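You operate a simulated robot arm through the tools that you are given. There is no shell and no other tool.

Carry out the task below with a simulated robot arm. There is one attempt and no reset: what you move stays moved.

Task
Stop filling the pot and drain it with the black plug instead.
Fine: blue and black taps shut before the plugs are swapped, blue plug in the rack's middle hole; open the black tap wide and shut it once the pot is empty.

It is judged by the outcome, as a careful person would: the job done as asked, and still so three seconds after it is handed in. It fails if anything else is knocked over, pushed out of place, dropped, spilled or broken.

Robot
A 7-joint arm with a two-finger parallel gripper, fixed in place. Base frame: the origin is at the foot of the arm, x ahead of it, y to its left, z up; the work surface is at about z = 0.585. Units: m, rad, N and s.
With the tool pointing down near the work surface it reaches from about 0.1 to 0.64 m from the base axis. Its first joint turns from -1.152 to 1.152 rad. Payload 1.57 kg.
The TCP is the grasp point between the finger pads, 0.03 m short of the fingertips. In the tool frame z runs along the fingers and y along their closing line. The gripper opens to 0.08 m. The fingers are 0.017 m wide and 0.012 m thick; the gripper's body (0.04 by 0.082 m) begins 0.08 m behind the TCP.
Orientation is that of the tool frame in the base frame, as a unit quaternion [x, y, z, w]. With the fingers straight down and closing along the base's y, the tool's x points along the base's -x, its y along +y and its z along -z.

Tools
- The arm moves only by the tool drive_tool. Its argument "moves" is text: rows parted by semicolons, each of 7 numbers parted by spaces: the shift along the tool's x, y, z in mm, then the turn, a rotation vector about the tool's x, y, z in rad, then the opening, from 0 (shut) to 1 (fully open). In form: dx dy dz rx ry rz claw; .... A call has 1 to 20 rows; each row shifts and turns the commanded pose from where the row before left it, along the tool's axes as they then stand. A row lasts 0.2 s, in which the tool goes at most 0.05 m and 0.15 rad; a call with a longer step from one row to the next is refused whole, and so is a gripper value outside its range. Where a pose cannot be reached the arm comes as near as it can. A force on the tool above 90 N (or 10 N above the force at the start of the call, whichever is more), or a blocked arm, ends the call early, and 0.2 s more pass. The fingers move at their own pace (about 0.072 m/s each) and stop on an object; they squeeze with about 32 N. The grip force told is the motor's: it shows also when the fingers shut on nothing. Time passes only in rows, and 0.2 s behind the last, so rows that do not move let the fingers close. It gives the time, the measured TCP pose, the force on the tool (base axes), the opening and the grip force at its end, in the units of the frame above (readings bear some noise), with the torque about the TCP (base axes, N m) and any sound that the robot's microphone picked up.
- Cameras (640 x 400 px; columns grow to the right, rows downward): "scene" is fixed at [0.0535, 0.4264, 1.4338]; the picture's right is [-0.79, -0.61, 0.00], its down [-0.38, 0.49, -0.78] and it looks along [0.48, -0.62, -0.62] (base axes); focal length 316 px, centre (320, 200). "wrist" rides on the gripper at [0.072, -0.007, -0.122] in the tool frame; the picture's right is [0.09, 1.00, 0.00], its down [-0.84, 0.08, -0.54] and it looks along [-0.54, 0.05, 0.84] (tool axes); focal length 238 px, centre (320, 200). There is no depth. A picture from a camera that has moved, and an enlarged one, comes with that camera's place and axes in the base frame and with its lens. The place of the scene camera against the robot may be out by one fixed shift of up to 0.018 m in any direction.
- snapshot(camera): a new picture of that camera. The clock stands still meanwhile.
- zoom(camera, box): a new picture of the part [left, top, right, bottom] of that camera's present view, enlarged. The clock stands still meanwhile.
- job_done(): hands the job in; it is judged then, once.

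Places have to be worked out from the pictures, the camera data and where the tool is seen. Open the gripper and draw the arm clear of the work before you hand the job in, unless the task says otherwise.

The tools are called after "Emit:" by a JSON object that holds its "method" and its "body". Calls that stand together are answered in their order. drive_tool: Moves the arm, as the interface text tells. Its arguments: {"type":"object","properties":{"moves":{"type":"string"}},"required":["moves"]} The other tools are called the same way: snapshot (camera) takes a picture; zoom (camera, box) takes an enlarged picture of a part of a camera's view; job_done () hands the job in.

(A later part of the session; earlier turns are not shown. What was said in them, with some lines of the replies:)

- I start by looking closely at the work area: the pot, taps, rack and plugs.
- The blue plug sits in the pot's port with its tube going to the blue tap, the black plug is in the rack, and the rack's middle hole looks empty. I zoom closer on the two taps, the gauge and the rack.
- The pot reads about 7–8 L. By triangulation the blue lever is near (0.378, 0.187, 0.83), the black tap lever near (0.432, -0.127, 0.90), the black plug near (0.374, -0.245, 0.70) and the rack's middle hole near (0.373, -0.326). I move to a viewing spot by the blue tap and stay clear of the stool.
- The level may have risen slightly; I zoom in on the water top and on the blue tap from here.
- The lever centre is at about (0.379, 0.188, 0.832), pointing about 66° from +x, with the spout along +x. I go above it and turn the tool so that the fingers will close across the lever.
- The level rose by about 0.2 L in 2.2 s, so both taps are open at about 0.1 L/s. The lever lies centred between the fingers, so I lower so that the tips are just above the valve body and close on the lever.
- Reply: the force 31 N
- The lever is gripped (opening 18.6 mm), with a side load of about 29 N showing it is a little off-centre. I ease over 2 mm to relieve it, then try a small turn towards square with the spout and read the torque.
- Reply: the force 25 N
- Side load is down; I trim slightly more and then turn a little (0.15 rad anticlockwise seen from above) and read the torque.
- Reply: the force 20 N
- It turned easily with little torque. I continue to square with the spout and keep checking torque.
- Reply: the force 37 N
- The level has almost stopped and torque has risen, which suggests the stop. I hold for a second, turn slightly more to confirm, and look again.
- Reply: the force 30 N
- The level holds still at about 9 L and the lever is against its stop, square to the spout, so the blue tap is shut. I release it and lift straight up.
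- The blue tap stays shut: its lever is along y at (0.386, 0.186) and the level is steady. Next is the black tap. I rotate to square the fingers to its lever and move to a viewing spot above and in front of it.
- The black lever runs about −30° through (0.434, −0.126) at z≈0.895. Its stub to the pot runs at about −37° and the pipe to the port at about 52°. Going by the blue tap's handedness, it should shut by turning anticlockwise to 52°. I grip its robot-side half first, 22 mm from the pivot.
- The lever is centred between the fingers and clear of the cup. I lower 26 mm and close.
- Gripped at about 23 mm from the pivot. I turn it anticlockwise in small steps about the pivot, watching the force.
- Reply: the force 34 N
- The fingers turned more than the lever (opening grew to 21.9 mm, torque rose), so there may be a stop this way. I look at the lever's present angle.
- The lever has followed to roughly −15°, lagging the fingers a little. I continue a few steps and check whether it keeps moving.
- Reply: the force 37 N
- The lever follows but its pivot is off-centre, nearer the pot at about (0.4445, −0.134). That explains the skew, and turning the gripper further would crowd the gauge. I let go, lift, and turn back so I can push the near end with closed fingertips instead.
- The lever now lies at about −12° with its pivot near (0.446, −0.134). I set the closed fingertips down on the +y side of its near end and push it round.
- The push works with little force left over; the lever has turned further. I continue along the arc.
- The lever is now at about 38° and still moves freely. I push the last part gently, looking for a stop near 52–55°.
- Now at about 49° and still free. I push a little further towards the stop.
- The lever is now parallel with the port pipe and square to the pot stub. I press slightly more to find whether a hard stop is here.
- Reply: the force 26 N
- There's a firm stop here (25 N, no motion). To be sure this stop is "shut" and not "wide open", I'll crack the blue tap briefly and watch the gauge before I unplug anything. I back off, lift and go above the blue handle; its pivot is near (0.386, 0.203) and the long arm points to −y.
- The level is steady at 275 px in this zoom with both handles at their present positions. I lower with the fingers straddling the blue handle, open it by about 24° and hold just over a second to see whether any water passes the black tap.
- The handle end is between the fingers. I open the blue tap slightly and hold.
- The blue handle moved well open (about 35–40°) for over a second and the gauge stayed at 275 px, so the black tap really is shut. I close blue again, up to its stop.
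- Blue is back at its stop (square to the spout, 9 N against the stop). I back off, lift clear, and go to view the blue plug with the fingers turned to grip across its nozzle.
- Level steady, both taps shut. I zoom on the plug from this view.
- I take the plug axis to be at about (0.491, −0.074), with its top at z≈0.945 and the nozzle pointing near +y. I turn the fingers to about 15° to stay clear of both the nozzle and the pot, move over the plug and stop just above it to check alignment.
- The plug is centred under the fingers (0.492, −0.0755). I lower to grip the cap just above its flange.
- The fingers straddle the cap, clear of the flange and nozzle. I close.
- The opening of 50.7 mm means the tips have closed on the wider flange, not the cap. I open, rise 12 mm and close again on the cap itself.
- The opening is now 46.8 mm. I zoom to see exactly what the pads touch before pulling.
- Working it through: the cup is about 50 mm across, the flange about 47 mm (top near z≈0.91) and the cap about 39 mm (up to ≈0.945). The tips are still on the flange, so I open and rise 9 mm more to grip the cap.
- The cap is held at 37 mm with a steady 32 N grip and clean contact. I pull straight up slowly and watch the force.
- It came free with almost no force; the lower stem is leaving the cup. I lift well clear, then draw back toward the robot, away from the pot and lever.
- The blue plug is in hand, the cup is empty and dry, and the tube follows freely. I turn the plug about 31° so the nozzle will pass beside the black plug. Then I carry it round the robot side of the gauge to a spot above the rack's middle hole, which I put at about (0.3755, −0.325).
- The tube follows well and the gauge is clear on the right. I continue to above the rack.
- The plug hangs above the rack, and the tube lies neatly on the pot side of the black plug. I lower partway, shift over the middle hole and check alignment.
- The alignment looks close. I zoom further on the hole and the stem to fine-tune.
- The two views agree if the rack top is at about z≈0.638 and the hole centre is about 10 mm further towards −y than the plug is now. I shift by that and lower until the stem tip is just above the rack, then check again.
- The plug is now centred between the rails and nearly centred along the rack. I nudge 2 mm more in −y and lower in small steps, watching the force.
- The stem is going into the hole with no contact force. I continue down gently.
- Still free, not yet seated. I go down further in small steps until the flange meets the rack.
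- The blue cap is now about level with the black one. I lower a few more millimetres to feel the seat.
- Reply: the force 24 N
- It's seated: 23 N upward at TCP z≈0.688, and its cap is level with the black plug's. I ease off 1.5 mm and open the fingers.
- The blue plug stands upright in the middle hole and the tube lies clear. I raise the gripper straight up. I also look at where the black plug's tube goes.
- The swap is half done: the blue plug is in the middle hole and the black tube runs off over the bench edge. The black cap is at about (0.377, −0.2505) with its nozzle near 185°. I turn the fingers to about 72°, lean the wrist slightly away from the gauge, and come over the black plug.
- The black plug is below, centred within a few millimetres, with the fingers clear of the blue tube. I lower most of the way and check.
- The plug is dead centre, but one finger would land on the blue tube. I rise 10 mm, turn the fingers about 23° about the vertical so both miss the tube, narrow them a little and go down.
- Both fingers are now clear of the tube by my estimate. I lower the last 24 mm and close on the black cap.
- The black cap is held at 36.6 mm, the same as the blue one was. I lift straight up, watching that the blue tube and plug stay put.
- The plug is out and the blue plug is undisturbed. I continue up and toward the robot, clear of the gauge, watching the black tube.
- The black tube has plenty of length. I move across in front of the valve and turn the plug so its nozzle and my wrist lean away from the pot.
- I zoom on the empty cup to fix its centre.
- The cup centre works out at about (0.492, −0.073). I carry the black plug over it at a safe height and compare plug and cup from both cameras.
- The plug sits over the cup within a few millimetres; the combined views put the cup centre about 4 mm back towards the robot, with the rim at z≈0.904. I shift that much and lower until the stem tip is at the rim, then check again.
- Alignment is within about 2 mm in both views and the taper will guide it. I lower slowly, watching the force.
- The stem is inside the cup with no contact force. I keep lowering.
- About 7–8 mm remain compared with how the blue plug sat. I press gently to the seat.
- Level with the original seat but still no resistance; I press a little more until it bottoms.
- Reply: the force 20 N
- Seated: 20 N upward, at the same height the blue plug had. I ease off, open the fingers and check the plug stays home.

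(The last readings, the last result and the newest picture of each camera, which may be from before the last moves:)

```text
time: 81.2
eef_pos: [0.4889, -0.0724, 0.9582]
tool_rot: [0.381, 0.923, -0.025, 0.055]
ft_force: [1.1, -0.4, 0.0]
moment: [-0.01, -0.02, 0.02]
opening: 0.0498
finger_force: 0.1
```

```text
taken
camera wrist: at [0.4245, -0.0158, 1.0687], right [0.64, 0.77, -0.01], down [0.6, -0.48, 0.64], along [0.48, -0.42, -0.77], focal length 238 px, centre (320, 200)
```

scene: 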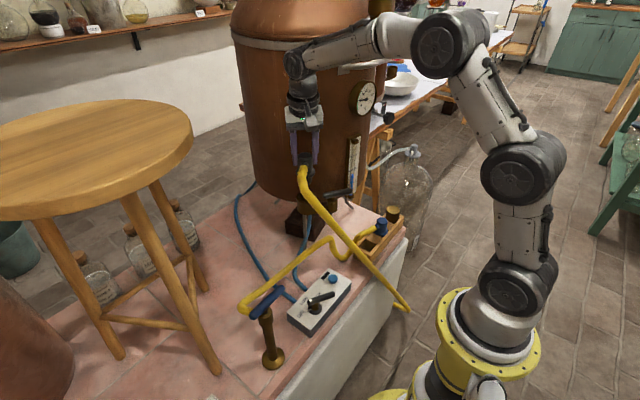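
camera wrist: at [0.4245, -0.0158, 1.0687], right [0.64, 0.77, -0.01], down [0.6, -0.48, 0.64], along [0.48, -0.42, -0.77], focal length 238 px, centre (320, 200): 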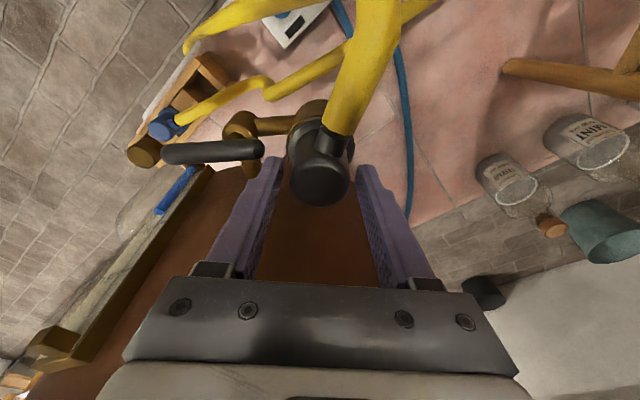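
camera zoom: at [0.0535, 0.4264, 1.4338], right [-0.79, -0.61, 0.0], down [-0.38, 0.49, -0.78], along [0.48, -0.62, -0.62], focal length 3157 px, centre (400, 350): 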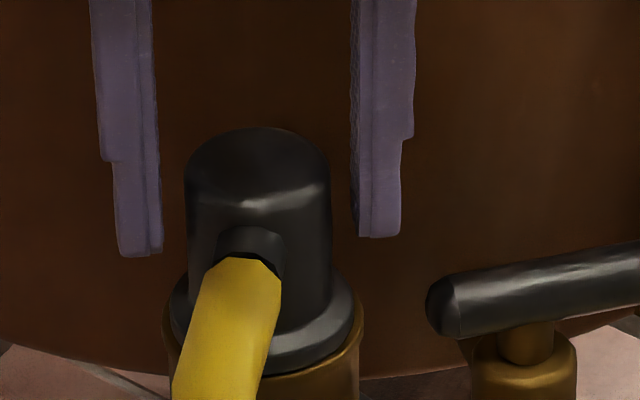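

The black plug sits square in the cup on its own. I lift clear, close the fingers and come above the gap between valve and cup, from where I can push the lever's short arm to open it.

Emit:
{"method": "drive_tool", "body": {"moves": "-3.8 0 -30.7 0 0 0 0.62;-3.8 0 -30.7 0 0 0 0.62;7.3 -30.1 -0.8 0 0 0 0.3;7.3 -30.1 -0.8 0 0 0 0;0 0 0 0 0 0 0;0 0 0 0 0 0 0"}}

Emit:
{"method": "snapshot", "body": {"camera": "wrist"}}

Emit:
{"method": "zoom", "body": {"camera": "wrist", "box": [200, 90, 360, 190]}}

Emit:
{"method": "zoom", "body": {"camera": "scene", "box": [270, 145, 390, 220]}}

Emit:
{"method": "snapshot", "body": {"camera": "scene"}}

```text
time: 82.6
eef_pos: [0.436, -0.1038, 1.0187]
tool_rot: [0.381, 0.923, -0.025, 0.055]
ft_force: [-0.3, -0.4, 0.1]
moment: [-0.01, 0.01, 0.02]
opening: 0.0001
finger_force: 21.3
```

```text
taken
camera wrist: at [0.3719, -0.0487, 1.1318], right [0.64, 0.77, -0.01], down [0.6, -0.48, 0.64], along [0.48, -0.42, -0.77], focal length 238 px, centre (320, 200)
```

wrist: 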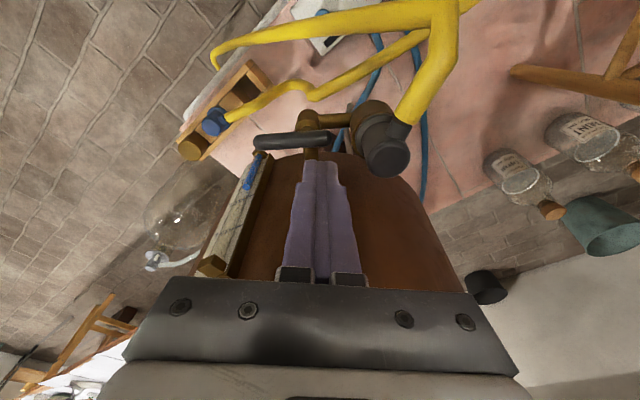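

```text
4.00 times, centred on (280, 140) of wrist
camera zoom: at [0.3719, -0.0487, 1.1318], right [0.64, 0.77, -0.01], down [0.6, -0.48, 0.64], along [0.48, -0.42, -0.77], focal length 953 px, centre (480, 440)
```

zoom: 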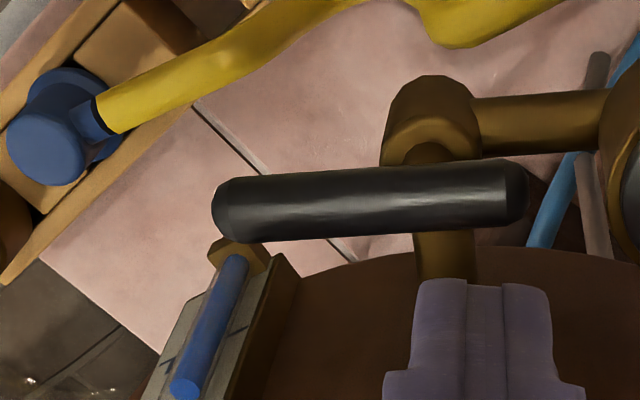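

```text
5.33 times, centred on (330, 182) of scene
camera zoom: at [0.0535, 0.4264, 1.4338], right [-0.79, -0.61, 0.0], down [-0.38, 0.49, -0.78], along [0.48, -0.62, -0.62], focal length 1684 px, centre (267, 293)
```

zoom: 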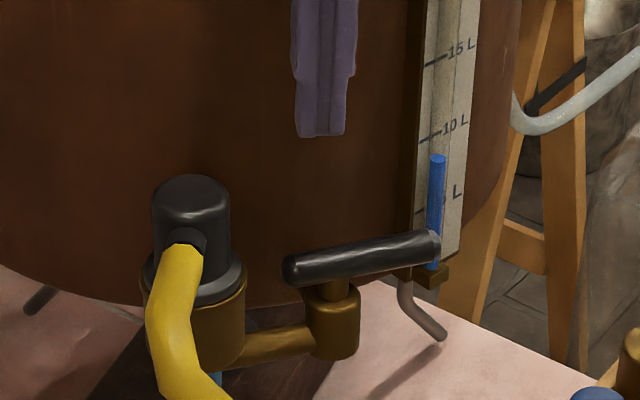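

```text
taken
```

scene: 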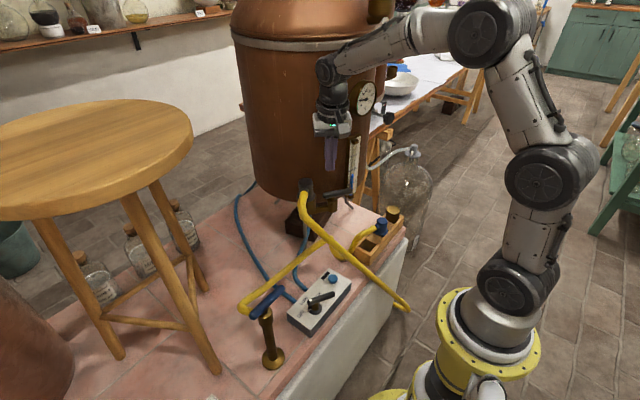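

The lever's short arm ends at about (0.462, −0.116), with the pivot at (0.4475, −0.134). I lower the closed fingertips beside the short arm.

Emit:
{"method": "drive_tool", "body": {"moves": "3.3 0.1 26.7 0 0 0 0;3.3 0.1 26.7 0 0 0 0;3.3 0.1 26.7 0 0 0 0;3.3 0.1 26.7 0 0 0 0;0 0 0 0 0 0 0"}}

Emit:
{"method": "zoom", "body": {"camera": "scene", "box": [280, 160, 376, 220]}}

Emit:
{"method": "zoom", "body": {"camera": "wrist", "box": [240, 110, 400, 210]}}

```text
time: 83.8
eef_pos: [0.4347, -0.1033, 0.9121]
tool_rot: [0.381, 0.922, -0.024, 0.055]
ft_force: [0.1, 0.7, -0.8]
moment: [-0.01, -0.01, 0.01]
opening: 0.0001
finger_force: 21.7
```

```text
6.67 times, centred on (328, 190) of scene
camera zoom: at [0.0535, 0.4264, 1.4338], right [-0.79, -0.61, 0.0], down [-0.38, 0.49, -0.78], along [0.48, -0.62, -0.62], focal length 2105 px, centre (267, 267)
```

zoom: 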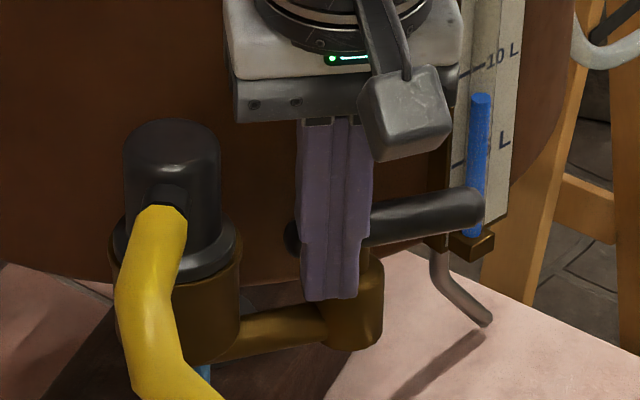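

```text
4.00 times, centred on (320, 160) of wrist
camera zoom: at [0.3705, -0.0477, 1.0236], right [0.64, 0.77, -0.01], down [0.6, -0.48, 0.64], along [0.48, -0.42, -0.77], focal length 953 px, centre (320, 360)
```

zoom: 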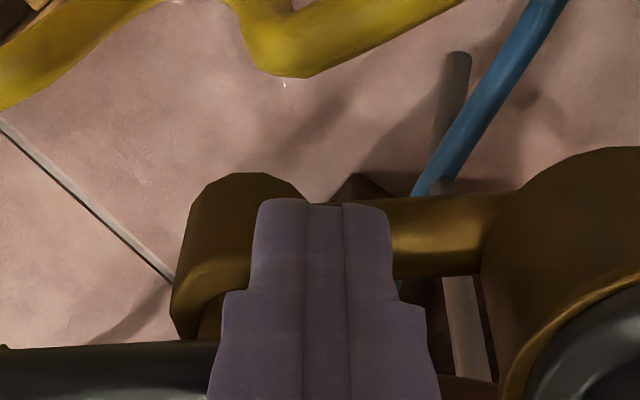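

The fingertips are beside the short arm, well clear of the cup. I begin pushing it toward the pot to open the tap.

Emit:
{"method": "drive_tool", "body": {"moves": "-4.5 0.5 0.5 0 0 0 0;-4.5 0.6 0.6 0 0 0 0;-3.2 3.9 0.4 0 0 0 0;-3.2 3.9 0.4 0 0 0 0;0 0 0 0 0 0 0"}}

Emit:
{"method": "zoom", "body": {"camera": "scene", "box": [280, 160, 376, 220]}}

Emit:
{"method": "zoom", "body": {"camera": "scene", "box": [340, 160, 372, 180]}}

```text
time: 85.0
eef_pos: [0.4524, -0.1083, 0.9116]
tool_rot: [0.381, 0.923, -0.024, 0.055]
ft_force: [-2.1, 0.2, -1.9]
moment: [0.02, 0.03, -0.01]
opening: 0.0
finger_force: 21.6
```

```text
6.67 times, centred on (328, 190) of scene
camera zoom: at [0.0534, 0.4265, 1.4338], right [-0.79, -0.61, 0.0], down [-0.38, 0.49, -0.78], along [0.48, -0.62, -0.62], focal length 2105 px, centre (267, 267)
```

zoom: 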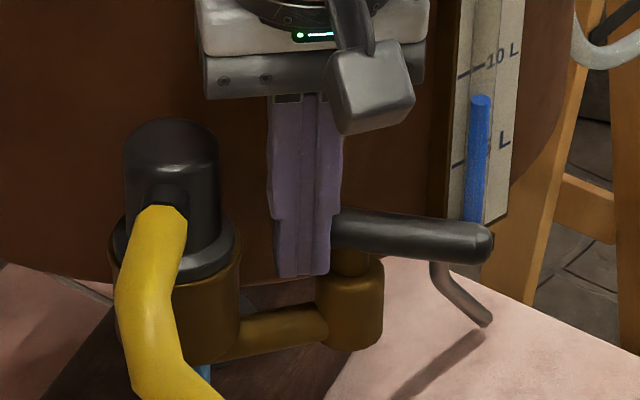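

```text
16.00 times, centred on (356, 170) of scene
camera zoom: at [0.0534, 0.4265, 1.4338], right [-0.79, -0.61, 0.0], down [-0.38, 0.49, -0.78], along [0.48, -0.62, -0.62], focal length 5052 px, centre (-256, 680)
```

zoom: 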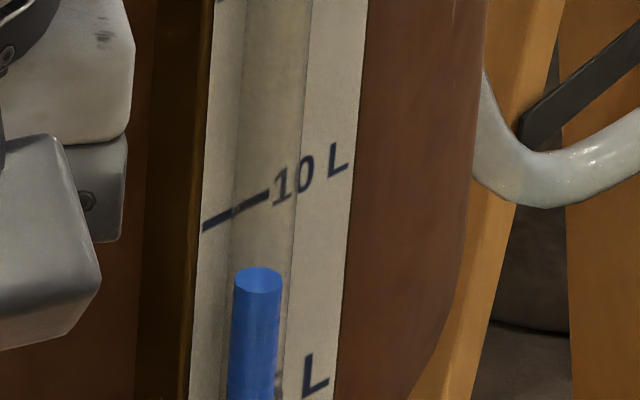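

The lever is turning and the level has started to fall (275→280 px), so the pot drains through the black plug. I look for leaks as I keep opening.

Emit:
{"method": "drive_tool", "body": {"moves": "-3 2.7 0.4 0 0 0 0;-3.1 2.7 0.3 0 0 0 0;-4.7 1 0.6 0 0 0 0;-4.7 0.9 0.6 0 0 0 0;0 0 0 0 0 0 0"}}

Emit:
{"method": "zoom", "body": {"camera": "scene", "box": [280, 160, 376, 220]}}

Emit:
{"method": "snapshot", "body": {"camera": "scene"}}

```text
time: 86.2
eef_pos: [0.468, -0.1161, 0.9108]
tool_rot: [0.381, 0.923, -0.025, 0.056]
ft_force: [-0.5, 1.1, 0.4]
moment: [0.02, -0.01, -0.01]
opening: 0.0
finger_force: 21.5
```

```text
6.67 times, centred on (328, 190) of scene
camera zoom: at [0.0534, 0.4265, 1.4337], right [-0.79, -0.61, 0.0], down [-0.38, 0.49, -0.78], along [0.48, -0.62, -0.62], focal length 2105 px, centre (267, 267)
```

zoom: 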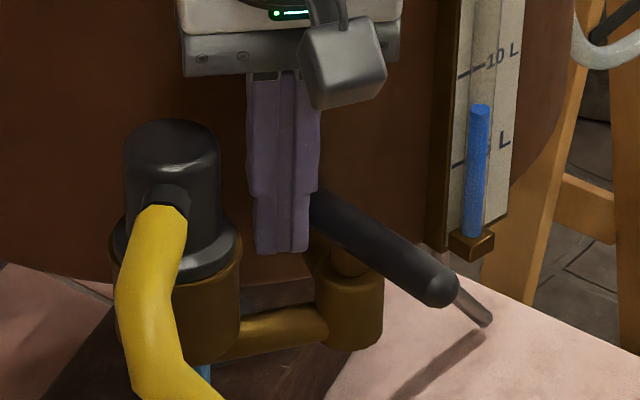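

```text
taken
```

scene: 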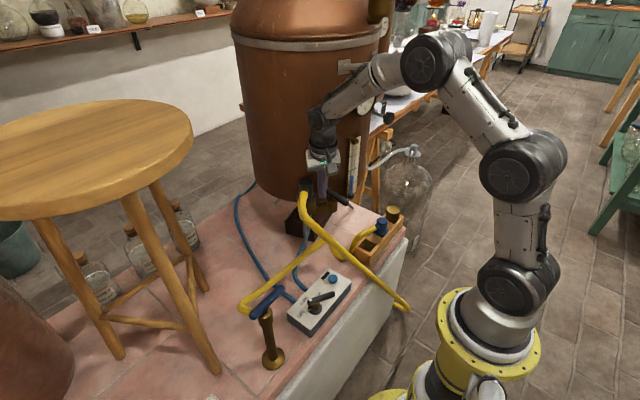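

The lever is at about −12°, draining with no leak in view. I push the rest of the way toward wide open, about −36°.

Emit:
{"method": "drive_tool", "body": {"moves": "-4.1 -1.2 0.5 0 0 0 0;-4.1 -1.5 0.5 0 0 0 0;-4.2 -1.5 0.5 0 0 0 0;0 0 0 0 0 0 0"}}

Emit:
{"method": "zoom", "body": {"camera": "scene", "box": [280, 160, 376, 220]}}

```text
time: 87.2
eef_pos: [0.4737, -0.127, 0.911]
tool_rot: [0.381, 0.923, -0.024, 0.055]
ft_force: [0.2, 1.3, -0.3]
moment: [0.03, 0.01, 0.01]
opening: 0.0
finger_force: 21.5
```

```text
6.67 times, centred on (328, 190) of scene
camera zoom: at [0.0535, 0.4265, 1.4337], right [-0.79, -0.61, 0.0], down [-0.38, 0.49, -0.78], along [0.48, -0.62, -0.62], focal length 2105 px, centre (267, 267)
```

zoom: 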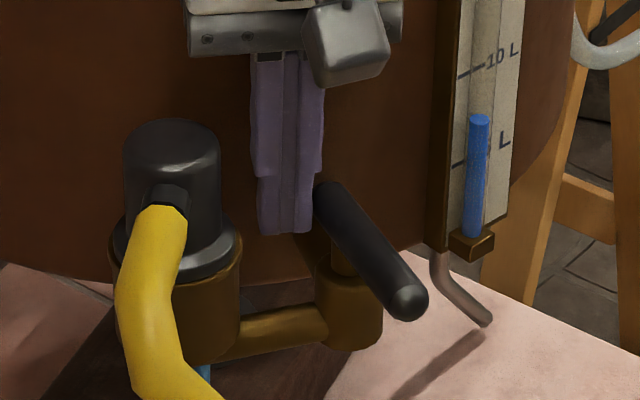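

Now about −28°. I push the last few degrees to the stop.

Emit:
{"method": "drive_tool", "body": {"moves": "-1.5 -1.2 0.2 0 0 0 0;-1.5 -1.2 0.2 0 0 0 0;-1.5 -1.2 0.2 0 0 0 0;0 0 0 0 0 0 0"}}

Emit:
{"method": "zoom", "body": {"camera": "scene", "box": [280, 160, 376, 220]}}

Emit:
{"method": "zoom", "body": {"camera": "scene", "box": [340, 160, 372, 180]}}

```text
time: 88.2
eef_pos: [0.4742, -0.1279, 0.9116]
tool_rot: [0.379, 0.924, -0.024, 0.054]
ft_force: [-26.3, 44.2, 17.0]
moment: [-4.16, -2.58, -0.28]
opening: 0.0001
finger_force: 21.3
```

```text
6.67 times, centred on (328, 190) of scene
camera zoom: at [0.0524, 0.4279, 1.4333], right [-0.79, -0.61, 0.0], down [-0.38, 0.49, -0.78], along [0.48, -0.62, -0.62], focal length 2105 px, centre (267, 267)
```

zoom: 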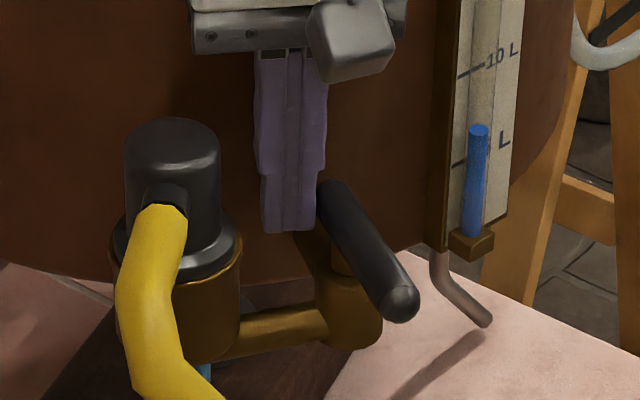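

```text
16.00 times, centred on (356, 170) of scene
camera zoom: at [0.0524, 0.4279, 1.4333], right [-0.79, -0.61, 0.0], down [-0.38, 0.49, -0.78], along [0.48, -0.62, -0.62], focal length 5052 px, centre (-256, 680)
```

zoom: 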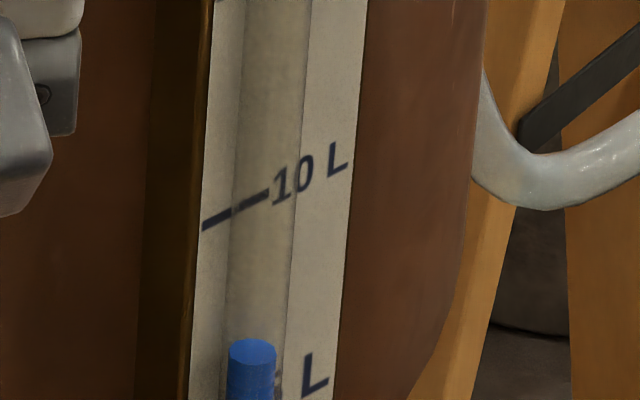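

The 51 N with that moment means the gripper body has touched the pot wall about 95 mm above the tips, so I back straight off. The lever is already at about −30° and the level is falling fast (about 0.5 L/s).

Emit:
{"method": "drive_tool", "body": {"moves": "6 1 0 0 0 0 0;8 0 0 0 0 0 0;-3.7 0 -29.7 0 0 0 0;-4.3 0 -34.7 0 0 0 0;-4.3 0 -34.7 0 0 0 0"}}

Emit:
{"method": "snapshot", "body": {"camera": "scene"}}

Emit:
{"method": "zoom", "body": {"camera": "scene", "box": [280, 160, 376, 220]}}

Emit:
{"method": "snapshot", "body": {"camera": "wrist"}}

```text
time: 89.4
eef_pos: [0.4662, -0.1238, 1.0074]
tool_rot: [0.38, 0.923, -0.025, 0.055]
ft_force: [-0.4, 0.1, 0.1]
moment: [-0.01, 0.01, -0.02]
opening: 0.0
finger_force: 21.2
```

```text
taken
```

scene: 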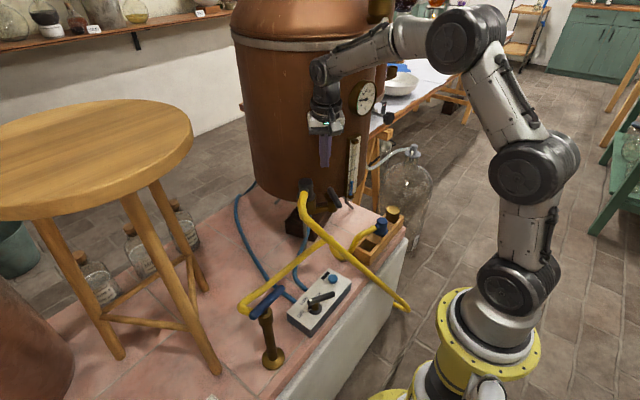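

```text
6.67 times, centred on (328, 190) of scene
camera zoom: at [0.0535, 0.4264, 1.4338], right [-0.79, -0.61, 0.0], down [-0.38, 0.49, -0.78], along [0.48, -0.62, -0.62], focal length 2105 px, centre (267, 267)
```

zoom: 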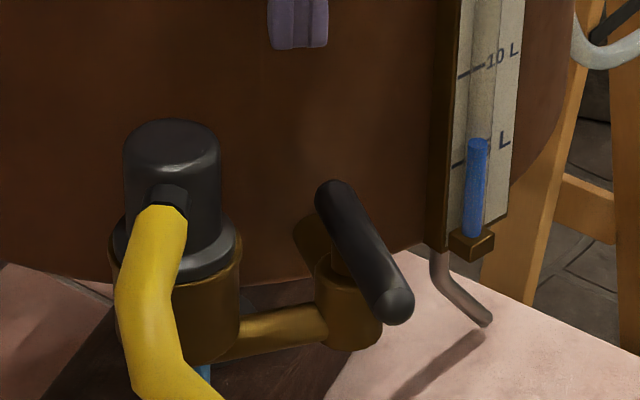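

```text
taken
camera wrist: at [0.4021, -0.067, 1.1206], right [0.64, 0.77, -0.01], down [0.6, -0.48, 0.64], along [0.48, -0.42, -0.77], focal length 238 px, centre (320, 200)
```

wrist: 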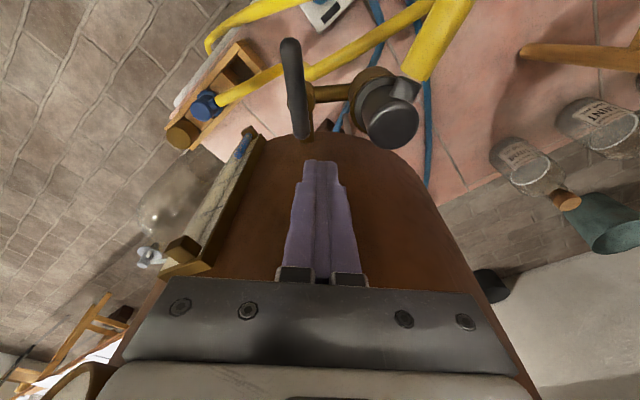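

The pot, gauge and plug are unmoved. The lever is at about −34°, in line with its stub, so the tap is wide open. I move above the lever's +y side, ready to shut it, and wait while it drains.

Emit:
{"method": "drive_tool", "body": {"moves": "25.9 -1 -3.2 0 0 0 0;25.9 -1 -3.2 0 0 0 0;0 0 0 0 0 0 0;0 0 0 0 0 0 0;0 0 0 0 0 0 0;0 0 0 0 0 0 0;0 0 0 0 0 0 0;0 0 0 0 0 0 0;0 0 0 0 0 0 0;0 0 0 0 0 0 0"}}

Emit:
{"method": "zoom", "body": {"camera": "scene", "box": [280, 160, 376, 220]}}

Emit:
{"method": "snapshot", "body": {"camera": "scene"}}

Emit:
{"method": "snapshot", "body": {"camera": "wrist"}}

```text
time: 91.6
eef_pos: [0.4296, -0.0872, 1.0091]
tool_rot: [0.38, 0.923, -0.025, 0.056]
ft_force: [-0.3, 0.3, 0.7]
moment: [0.04, 0.01, 0.02]
opening: 0.0
finger_force: 21.3
```

```text
6.67 times, centred on (328, 190) of scene
camera zoom: at [0.0535, 0.4264, 1.4338], right [-0.79, -0.61, 0.0], down [-0.38, 0.49, -0.78], along [0.48, -0.62, -0.62], focal length 2105 px, centre (267, 267)
```

zoom: 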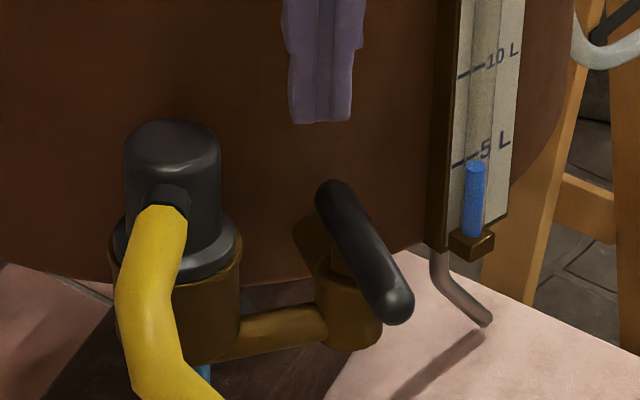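

```text
taken
```

scene: 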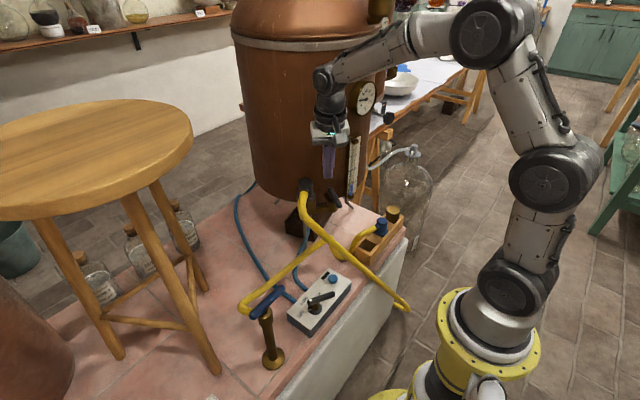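

```text
taken
camera wrist: at [0.3652, -0.0314, 1.1208], right [0.64, 0.77, -0.01], down [0.6, -0.48, 0.64], along [0.48, -0.42, -0.77], focal length 238 px, centre (320, 200)
```

wrist: 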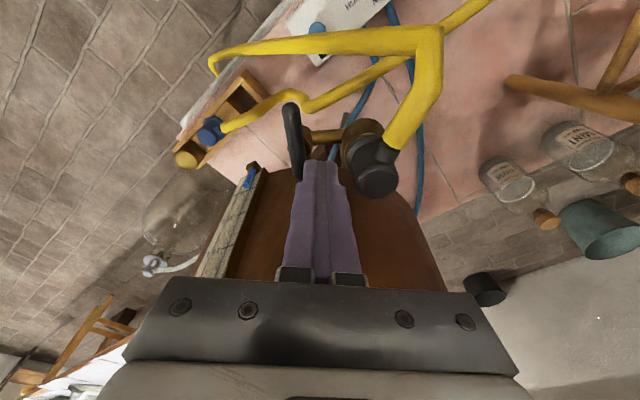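

Draining steadily, about 4.6 L left, no leaks. I wait.

Emit:
{"method": "drive_tool", "body": {"moves": "0 0 0 0 0 0 0;0 0 0 0 0 0 0;0 0 0 0 0 0 0;0 0 0 0 0 0 0;0 0 0 0 0 0 0;0 0 0 0 0 0 0;0 0 0 0 0 0 0;0 0 0 0 0 0 0;0 0 0 0 0 0 0;0 0 0 0 0 0 0;0 0 0 0 0 0 0;0 0 0 0 0 0 0;0 0 0 0 0 0 0;0 0 0 0 0 0 0;0 0 0 0 0 0 0;0 0 0 0 0 0 0;0 0 0 0 0 0 0;0 0 0 0 0 0 0;0 0 0 0 0 0 0;0 0 0 0 0 0 0"}}

Emit:
{"method": "zoom", "body": {"camera": "scene", "box": [330, 170, 378, 200]}}

```text
time: 95.8
eef_pos: [0.4289, -0.0863, 1.0086]
tool_rot: [0.381, 0.923, -0.024, 0.055]
ft_force: [-0.9, -0.1, 0.1]
moment: [-0.03, 0.01, -0.01]
opening: 0.0003
finger_force: 21.5
```

```text
13.33 times, centred on (354, 185) of scene
camera zoom: at [0.0535, 0.4264, 1.4338], right [-0.79, -0.61, 0.0], down [-0.38, 0.49, -0.78], along [0.48, -0.62, -0.62], focal length 4210 px, centre (-133, 400)
```

zoom: 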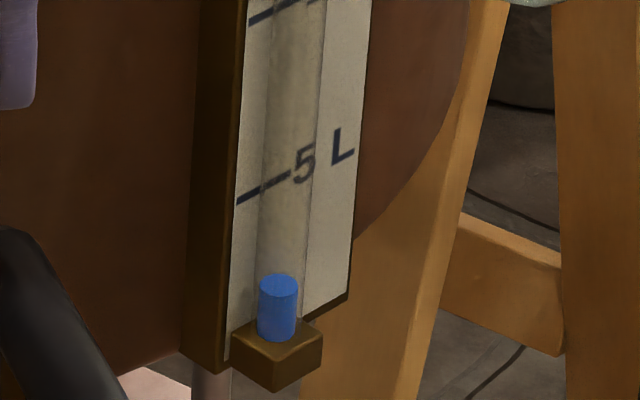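

About 2 L left. I keep waiting.

Emit:
{"method": "drive_tool", "body": {"moves": "0 0 0 0 0 0 0;0 0 0 0 0 0 0;0 0 0 0 0 0 0;0 0 0 0 0 0 0;0 0 0 0 0 0 0;0 0 0 0 0 0 0;0 0 0 0 0 0 0;0 0 0 0 0 0 0;0 0 0 0 0 0 0;0 0 0 0 0 0 0;0 0 0 0 0 0 0;0 0 0 0 0 0 0;0 0 0 0 0 0 0;0 0 0 0 0 0 0;0 0 0 0 0 0 0;0 0 0 0 0 0 0;0 0 0 0 0 0 0;0 0 0 0 0 0 0"}}

Emit:
{"method": "zoom", "body": {"camera": "scene", "box": [330, 170, 378, 200]}}

```text
time: 99.6
eef_pos: [0.4296, -0.0865, 1.0086]
tool_rot: [0.38, 0.923, -0.024, 0.056]
ft_force: [0.1, 0.5, -0.3]
moment: [0.03, 0.01, 0.0]
opening: 0.0001
finger_force: 21.6
```

```text
13.33 times, centred on (354, 185) of scene
camera zoom: at [0.0535, 0.4264, 1.4338], right [-0.79, -0.61, 0.0], down [-0.38, 0.49, -0.78], along [0.48, -0.62, -0.62], focal length 4210 px, centre (-133, 400)
```

zoom: 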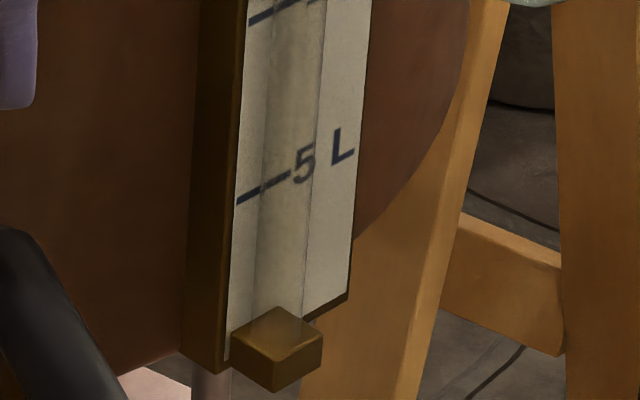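

The sight glass shows nothing now. I wait a few seconds more to be sure the last of it runs out.

Emit:
{"method": "drive_tool", "body": {"moves": "0 0 0 0 0 0 0;0 0 0 0 0 0 0;0 0 0 0 0 0 0;0 0 0 0 0 0 0;0 0 0 0 0 0 0;0 0 0 0 0 0 0;0 0 0 0 0 0 0;0 0 0 0 0 0 0;0 0 0 0 0 0 0;0 0 0 0 0 0 0;0 0 0 0 0 0 0;0 0 0 0 0 0 0;0 0 0 0 0 0 0;0 0 0 0 0 0 0;0 0 0 0 0 0 0;0 0 0 0 0 0 0;0 0 0 0 0 0 0;0 0 0 0 0 0 0;0 0 0 0 0 0 0;0 0 0 0 0 0 0"}}

Emit:
{"method": "zoom", "body": {"camera": "scene", "box": [280, 160, 376, 220]}}

Emit:
{"method": "zoom", "body": {"camera": "wrist", "box": [200, 80, 360, 180]}}

```text
time: 103.8
eef_pos: [0.4293, -0.0882, 1.0089]
tool_rot: [0.38, 0.923, -0.024, 0.055]
ft_force: [-0.5, -0.5, 0.0]
moment: [-0.04, 0.01, 0.01]
opening: 0.0
finger_force: 21.4
```

```text
6.67 times, centred on (328, 190) of scene
camera zoom: at [0.0535, 0.4264, 1.4338], right [-0.79, -0.61, 0.0], down [-0.38, 0.49, -0.78], along [0.48, -0.62, -0.62], focal length 2105 px, centre (267, 267)
```

zoom: 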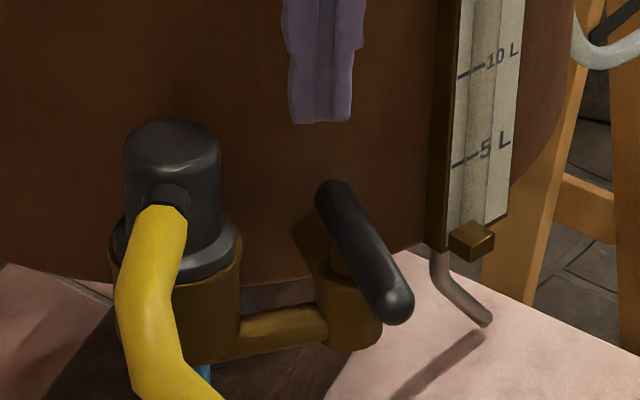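

```text
4.00 times, centred on (280, 130) of wrist
camera zoom: at [0.3652, -0.0314, 1.1208], right [0.64, 0.77, -0.01], down [0.6, -0.48, 0.64], along [0.48, -0.42, -0.77], focal length 953 px, centre (480, 480)
```

zoom: 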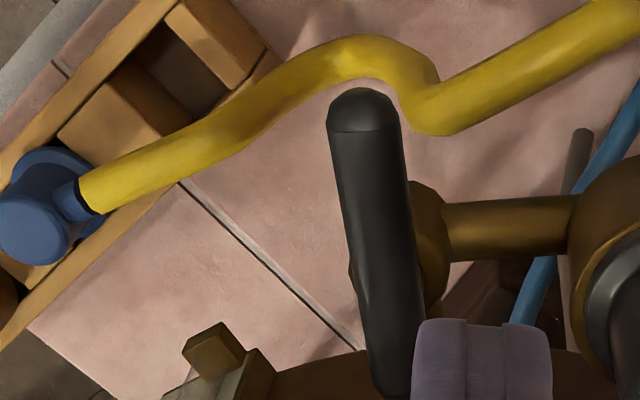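

The pot is empty and the handle is at its open stop (about 142°). Now I shut the black tap: I lower the closed fingertips on the +y side of the handle.

Emit:
{"method": "drive_tool", "body": {"moves": "0.7 4.9 0 0 0 0 0;4 0 32.4 0 0 0 0;4 0 32.4 0 0 0 0;4 0 32.4 0 0 0 0;0 0 0 0 0 0 0"}}

Emit:
{"method": "zoom", "body": {"camera": "scene", "box": [280, 160, 376, 220]}}

Emit:
{"method": "snapshot", "body": {"camera": "wrist"}}

```text
time: 105.0
eef_pos: [0.4313, -0.0838, 0.9102]
tool_rot: [0.381, 0.923, -0.025, 0.055]
ft_force: [0.6, 0.4, 0.0]
moment: [0.02, -0.01, -0.03]
opening: 0.0002
finger_force: 21.0
```

```text
6.67 times, centred on (328, 190) of scene
camera zoom: at [0.0535, 0.4264, 1.4338], right [-0.79, -0.61, 0.0], down [-0.38, 0.49, -0.78], along [0.48, -0.62, -0.62], focal length 2105 px, centre (267, 267)
```

zoom: 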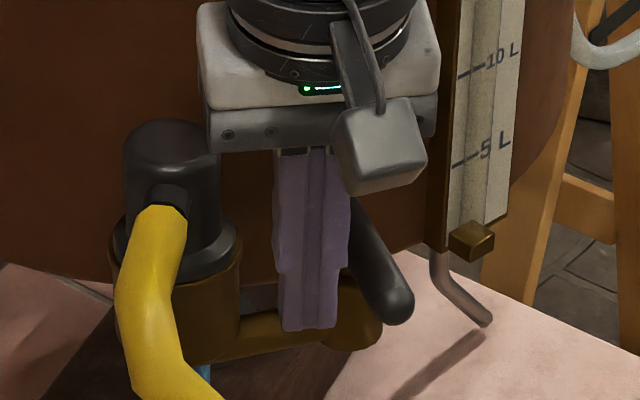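

```text
taken
camera wrist: at [0.3667, -0.028, 1.0229], right [0.64, 0.77, -0.01], down [0.6, -0.48, 0.64], along [0.48, -0.42, -0.77], focal length 238 px, centre (320, 200)
```

wrist: 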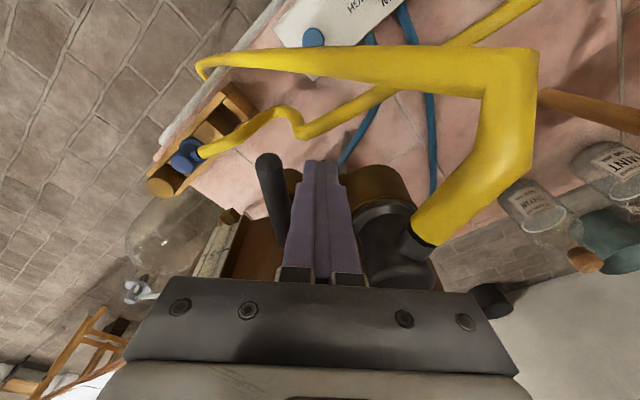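

In position with the handle just ahead. I push it round towards shut.

Emit:
{"method": "drive_tool", "body": {"moves": "-0.8 -4 0.1 0 0 0 0;-0.7 -4.1 0.1 0 0 0 0;1.2 -4.3 -0.1 0 0 0 0;1.2 -4.3 -0.1 0 0 0 0;1.2 -4.2 -0.1 0 0 0 0;-0.6 -5.5 0.1 0 0 0 0;-0.6 -5.5 0.1 0 0 0 0;-0.5 -5.6 0.1 0 0 0 0;0 0 0 0 0 0 0"}}

Emit:
{"method": "zoom", "body": {"camera": "scene", "box": [280, 160, 376, 220]}}

```text
time: 107.0
eef_pos: [0.4048, -0.1092, 0.911]
tool_rot: [0.381, 0.923, -0.024, 0.054]
ft_force: [0.3, 0.0, 0.6]
moment: [-0.02, 0.0, -0.01]
opening: 0.0
finger_force: 21.3
```

```text
6.67 times, centred on (328, 190) of scene
camera zoom: at [0.0535, 0.4265, 1.4338], right [-0.79, -0.61, 0.0], down [-0.38, 0.49, -0.78], along [0.48, -0.62, -0.62], focal length 2105 px, centre (267, 267)
```

zoom: 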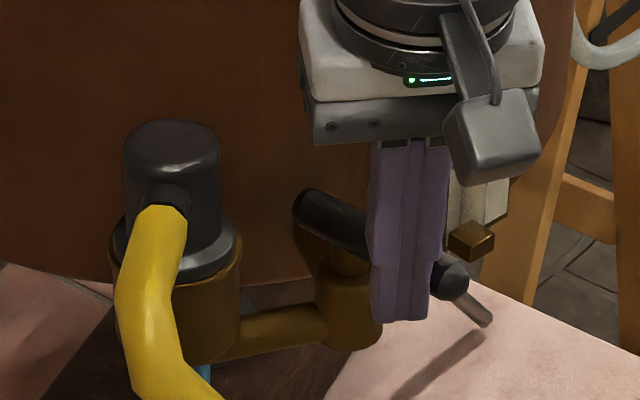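

The handle follows. I continue along the arc.

Emit:
{"method": "drive_tool", "body": {"moves": "-2.9 -5.3 0.4 0 0 0 0;-2.9 -5.3 0.4 0 0 0 0;-2.9 -5.2 0.3 0 0 0 0;-3.6 -3 0.5 0 0 0 0;-3.6 -3 0.5 0 0 0 0;-3.7 -3.1 0.4 0 0 0 0;-3.9 -1.8 0.5 0 0 0 0;-3.9 -1.8 0.5 0 0 0 0;-3.8 -1.9 0.5 0 0 0 0;0 0 0 0 0 0 0"}}

Emit:
{"method": "zoom", "body": {"camera": "scene", "box": [280, 160, 376, 220]}}

```text
time: 109.2
eef_pos: [0.4063, -0.1519, 0.9115]
tool_rot: [0.38, 0.923, -0.024, 0.055]
ft_force: [-0.7, -0.5, -0.7]
moment: [0.01, -0.02, 0.02]
opening: 0.0
finger_force: 21.9
```

```text
6.67 times, centred on (328, 190) of scene
camera zoom: at [0.0535, 0.4264, 1.4338], right [-0.79, -0.61, 0.0], down [-0.38, 0.49, -0.78], along [0.48, -0.62, -0.62], focal length 2105 px, centre (267, 267)
```

zoom: 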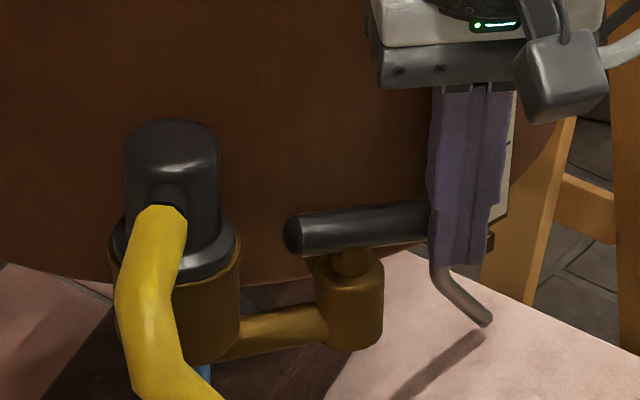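

At about 48°. I press the last few degrees to the stop in small steps.

Emit:
{"method": "drive_tool", "body": {"moves": "-1.8 -0.8 0.2 0 0 0 0;-1.8 -0.8 0.2 0 0 0 0;-1.8 -0.7 0.2 0 0 0 0;0 0 0 0 0 0 0"}}

Emit:
{"method": "zoom", "body": {"camera": "scene", "box": [280, 160, 376, 220]}}

```text
time: 110.2
eef_pos: [0.4065, -0.1564, 0.9109]
tool_rot: [0.38, 0.923, -0.024, 0.054]
ft_force: [-4.9, 8.9, 4.9]
moment: [0.2, 0.04, 0.14]
opening: 0.0002
finger_force: 21.4
```

```text
6.67 times, centred on (328, 190) of scene
camera zoom: at [0.0533, 0.4267, 1.4337], right [-0.79, -0.61, 0.0], down [-0.38, 0.49, -0.78], along [0.48, -0.62, -0.62], focal length 2105 px, centre (267, 267)
```

zoom: 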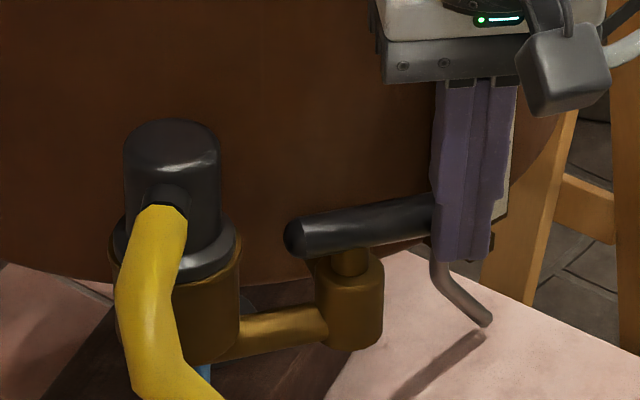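

A 10 N reaction at the fingertips and the lever is parallel with the port pipe again, so it's at the shut stop. I press a touch more to be sure, then back off.

Emit:
{"method": "drive_tool", "body": {"moves": "-1.5 -0.6 0.2 0 0 0 0;0 0 0 0 0 0 0;0 0 0 0 0 0 0"}}

Emit:
{"method": "zoom", "body": {"camera": "scene", "box": [280, 160, 376, 220]}}

```text
time: 111.0
eef_pos: [0.4071, -0.1581, 0.9112]
tool_rot: [0.381, 0.923, -0.024, 0.053]
ft_force: [-8.5, 26.5, 8.9]
moment: [0.55, 0.06, 0.36]
opening: 0.0002
finger_force: 20.9
```

```text
6.67 times, centred on (328, 190) of scene
camera zoom: at [0.0531, 0.4272, 1.4335], right [-0.79, -0.61, 0.0], down [-0.38, 0.49, -0.78], along [0.48, -0.62, -0.62], focal length 2105 px, centre (267, 267)
```

zoom: 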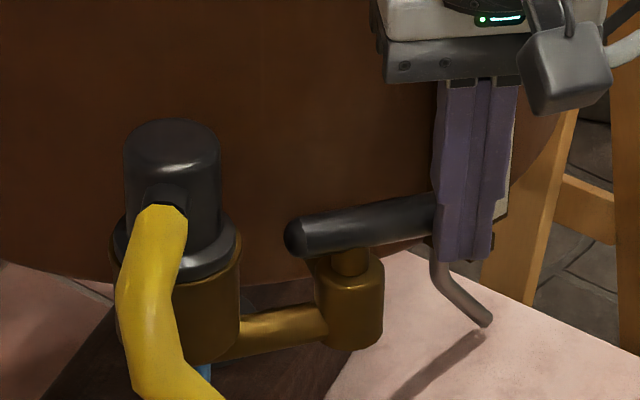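

The lever is firmly at its shut stop (28 N). I back off from it, lift away and open the gripper.

Emit:
{"method": "drive_tool", "body": {"moves": "6 0 0 0 0 0 0;6 0 0 0 0 0 0;-3.7 0 -30 0 0 0 0;-4.3 0 -35 0 0 0 0;-4.9 0 -40 0 0 0 0;-4.9 0 -40 0 0 0 0.3;15 -5 -40 0 0 0 0.6;15 -5 -40 0 0 0 1;0 0 0 0 0 0 1;0 0 0 0 0 0 1"}}

Emit:
{"method": "snapshot", "body": {"camera": "scene"}}

Emit:
{"method": "snapshot", "body": {"camera": "wrist"}}

Emit:
{"method": "zoom", "body": {"camera": "scene", "box": [270, 160, 390, 235]}}

Emit:
{"method": "zoom", "body": {"camera": "scene", "box": [220, 240, 320, 302]}}

```text
time: 113.2
eef_pos: [0.3662, -0.1302, 1.1302]
tool_rot: [0.381, 0.923, -0.024, 0.056]
ft_force: [-0.5, -0.2, 0.2]
moment: [-0.03, 0.01, -0.01]
opening: 0.0802
finger_force: 0.1
```

```text
taken
```

scene: 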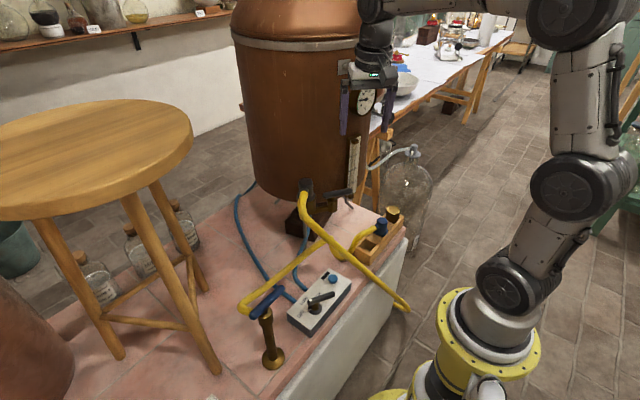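

```text
taken
camera wrist: at [0.3017, -0.0739, 1.2425], right [0.64, 0.77, -0.01], down [0.6, -0.48, 0.64], along [0.48, -0.42, -0.77], focal length 238 px, centre (320, 200)
```

wrist: 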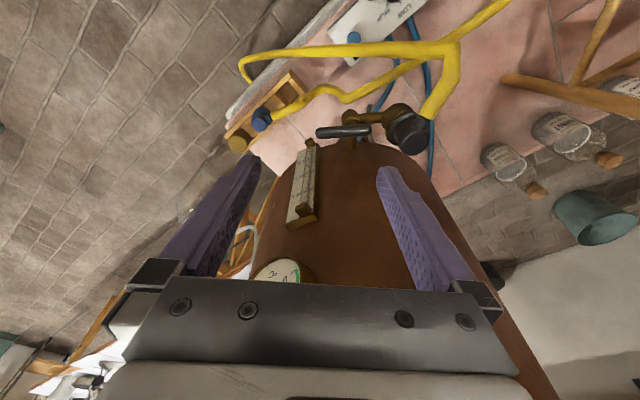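

```text
5.33 times, centred on (330, 198) of scene
camera zoom: at [0.0535, 0.4265, 1.4338], right [-0.79, -0.61, 0.0], down [-0.38, 0.49, -0.78], along [0.48, -0.62, -0.62], focal length 1684 px, centre (267, 213)
```

zoom: 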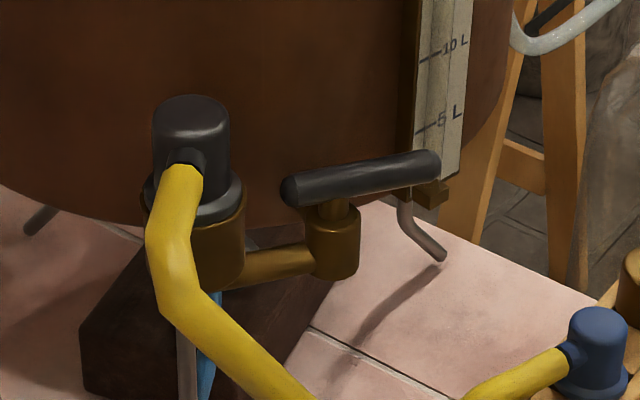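

```text
6.40 times, centred on (270, 271) of scene
camera zoom: at [0.0535, 0.4265, 1.4338], right [-0.79, -0.61, 0.0], down [-0.38, 0.49, -0.78], along [0.48, -0.62, -0.62], focal length 2021 px, centre (640, -254)
```

zoom: 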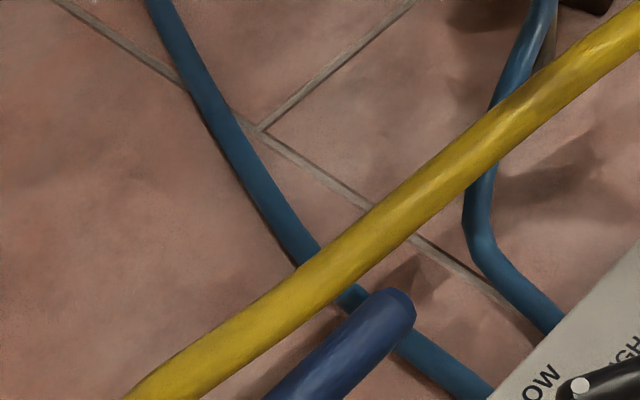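

Everything is in place. I make a last check on the rack, the blue tap and the burner box against the starting pictures.

Emit:
{"method": "zoom", "body": {"camera": "scene", "box": [330, 190, 426, 250]}}

Emit:
{"method": "zoom", "body": {"camera": "scene", "box": [220, 250, 420, 375]}}

Emit:
{"method": "zoom", "body": {"camera": "scene", "box": [330, 170, 378, 200]}}

```text
6.67 times, centred on (378, 220) of scene
camera zoom: at [0.0535, 0.4265, 1.4338], right [-0.79, -0.61, 0.0], down [-0.38, 0.49, -0.78], along [0.48, -0.62, -0.62], focal length 2105 px, centre (-67, 67)
```

zoom: 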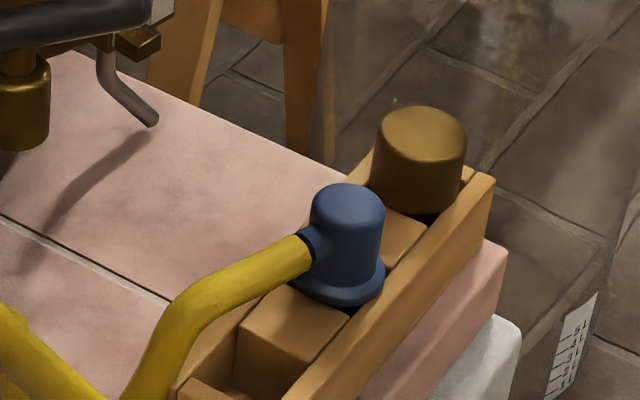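

```text
3.20 times, centred on (320, 312) of scene
camera zoom: at [0.0535, 0.4265, 1.4338], right [-0.79, -0.61, 0.0], down [-0.38, 0.49, -0.78], along [0.48, -0.62, -0.62], focal length 1010 px, centre (320, -160)
```

zoom: 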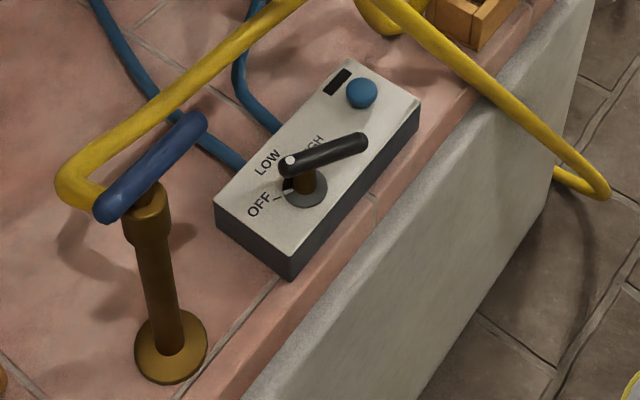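

```text
13.33 times, centred on (354, 185) of scene
camera zoom: at [0.0535, 0.4265, 1.4338], right [-0.79, -0.61, 0.0], down [-0.38, 0.49, -0.78], along [0.48, -0.62, -0.62], focal length 4210 px, centre (-133, 400)
```

zoom: 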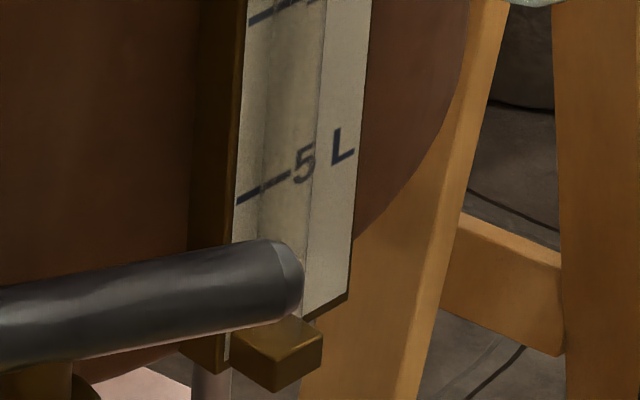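

The blue tap is shut, the blue plug is upright in the rack's middle hole, and the black plug is in the port. The pot is empty, the black tap is shut at its stop, and nothing else has moved. The gripper is open and clear of the work, so I hand the job in.

Emit:
{"method": "job_done", "body": {}}

```text
The job is handed in.
```

The pot has stopped filling and been drained through the black plug. It read empty on the sight glass when I handed the job in.

- **Taps before the swap:** I shut the blue and black taps before touching the plugs. To confirm the black tap was really shut, I opened the blue tap for about two seconds; the level did not rise, and I shut it again.
- **Plugs:** The blue plug stands upright in the rack's middle hole. The black plug is seated in the port at the height the blue one had.
- **Draining:** I opened the black tap to its stop. About 9 L ran out in roughly 15 seconds, with no leak seen. I waited a few seconds after the glass showed nothing, then shut the tap at its stop.
- **Gripper touched the pot:** While I was opening the black tap, the gripper body touched the pot wall at about 50 N. I backed off at once, and the pot, gauge and plug looked unmoved afterwards.

I left the burner box as I found it. The gripper is open and the arm is clear of the work.
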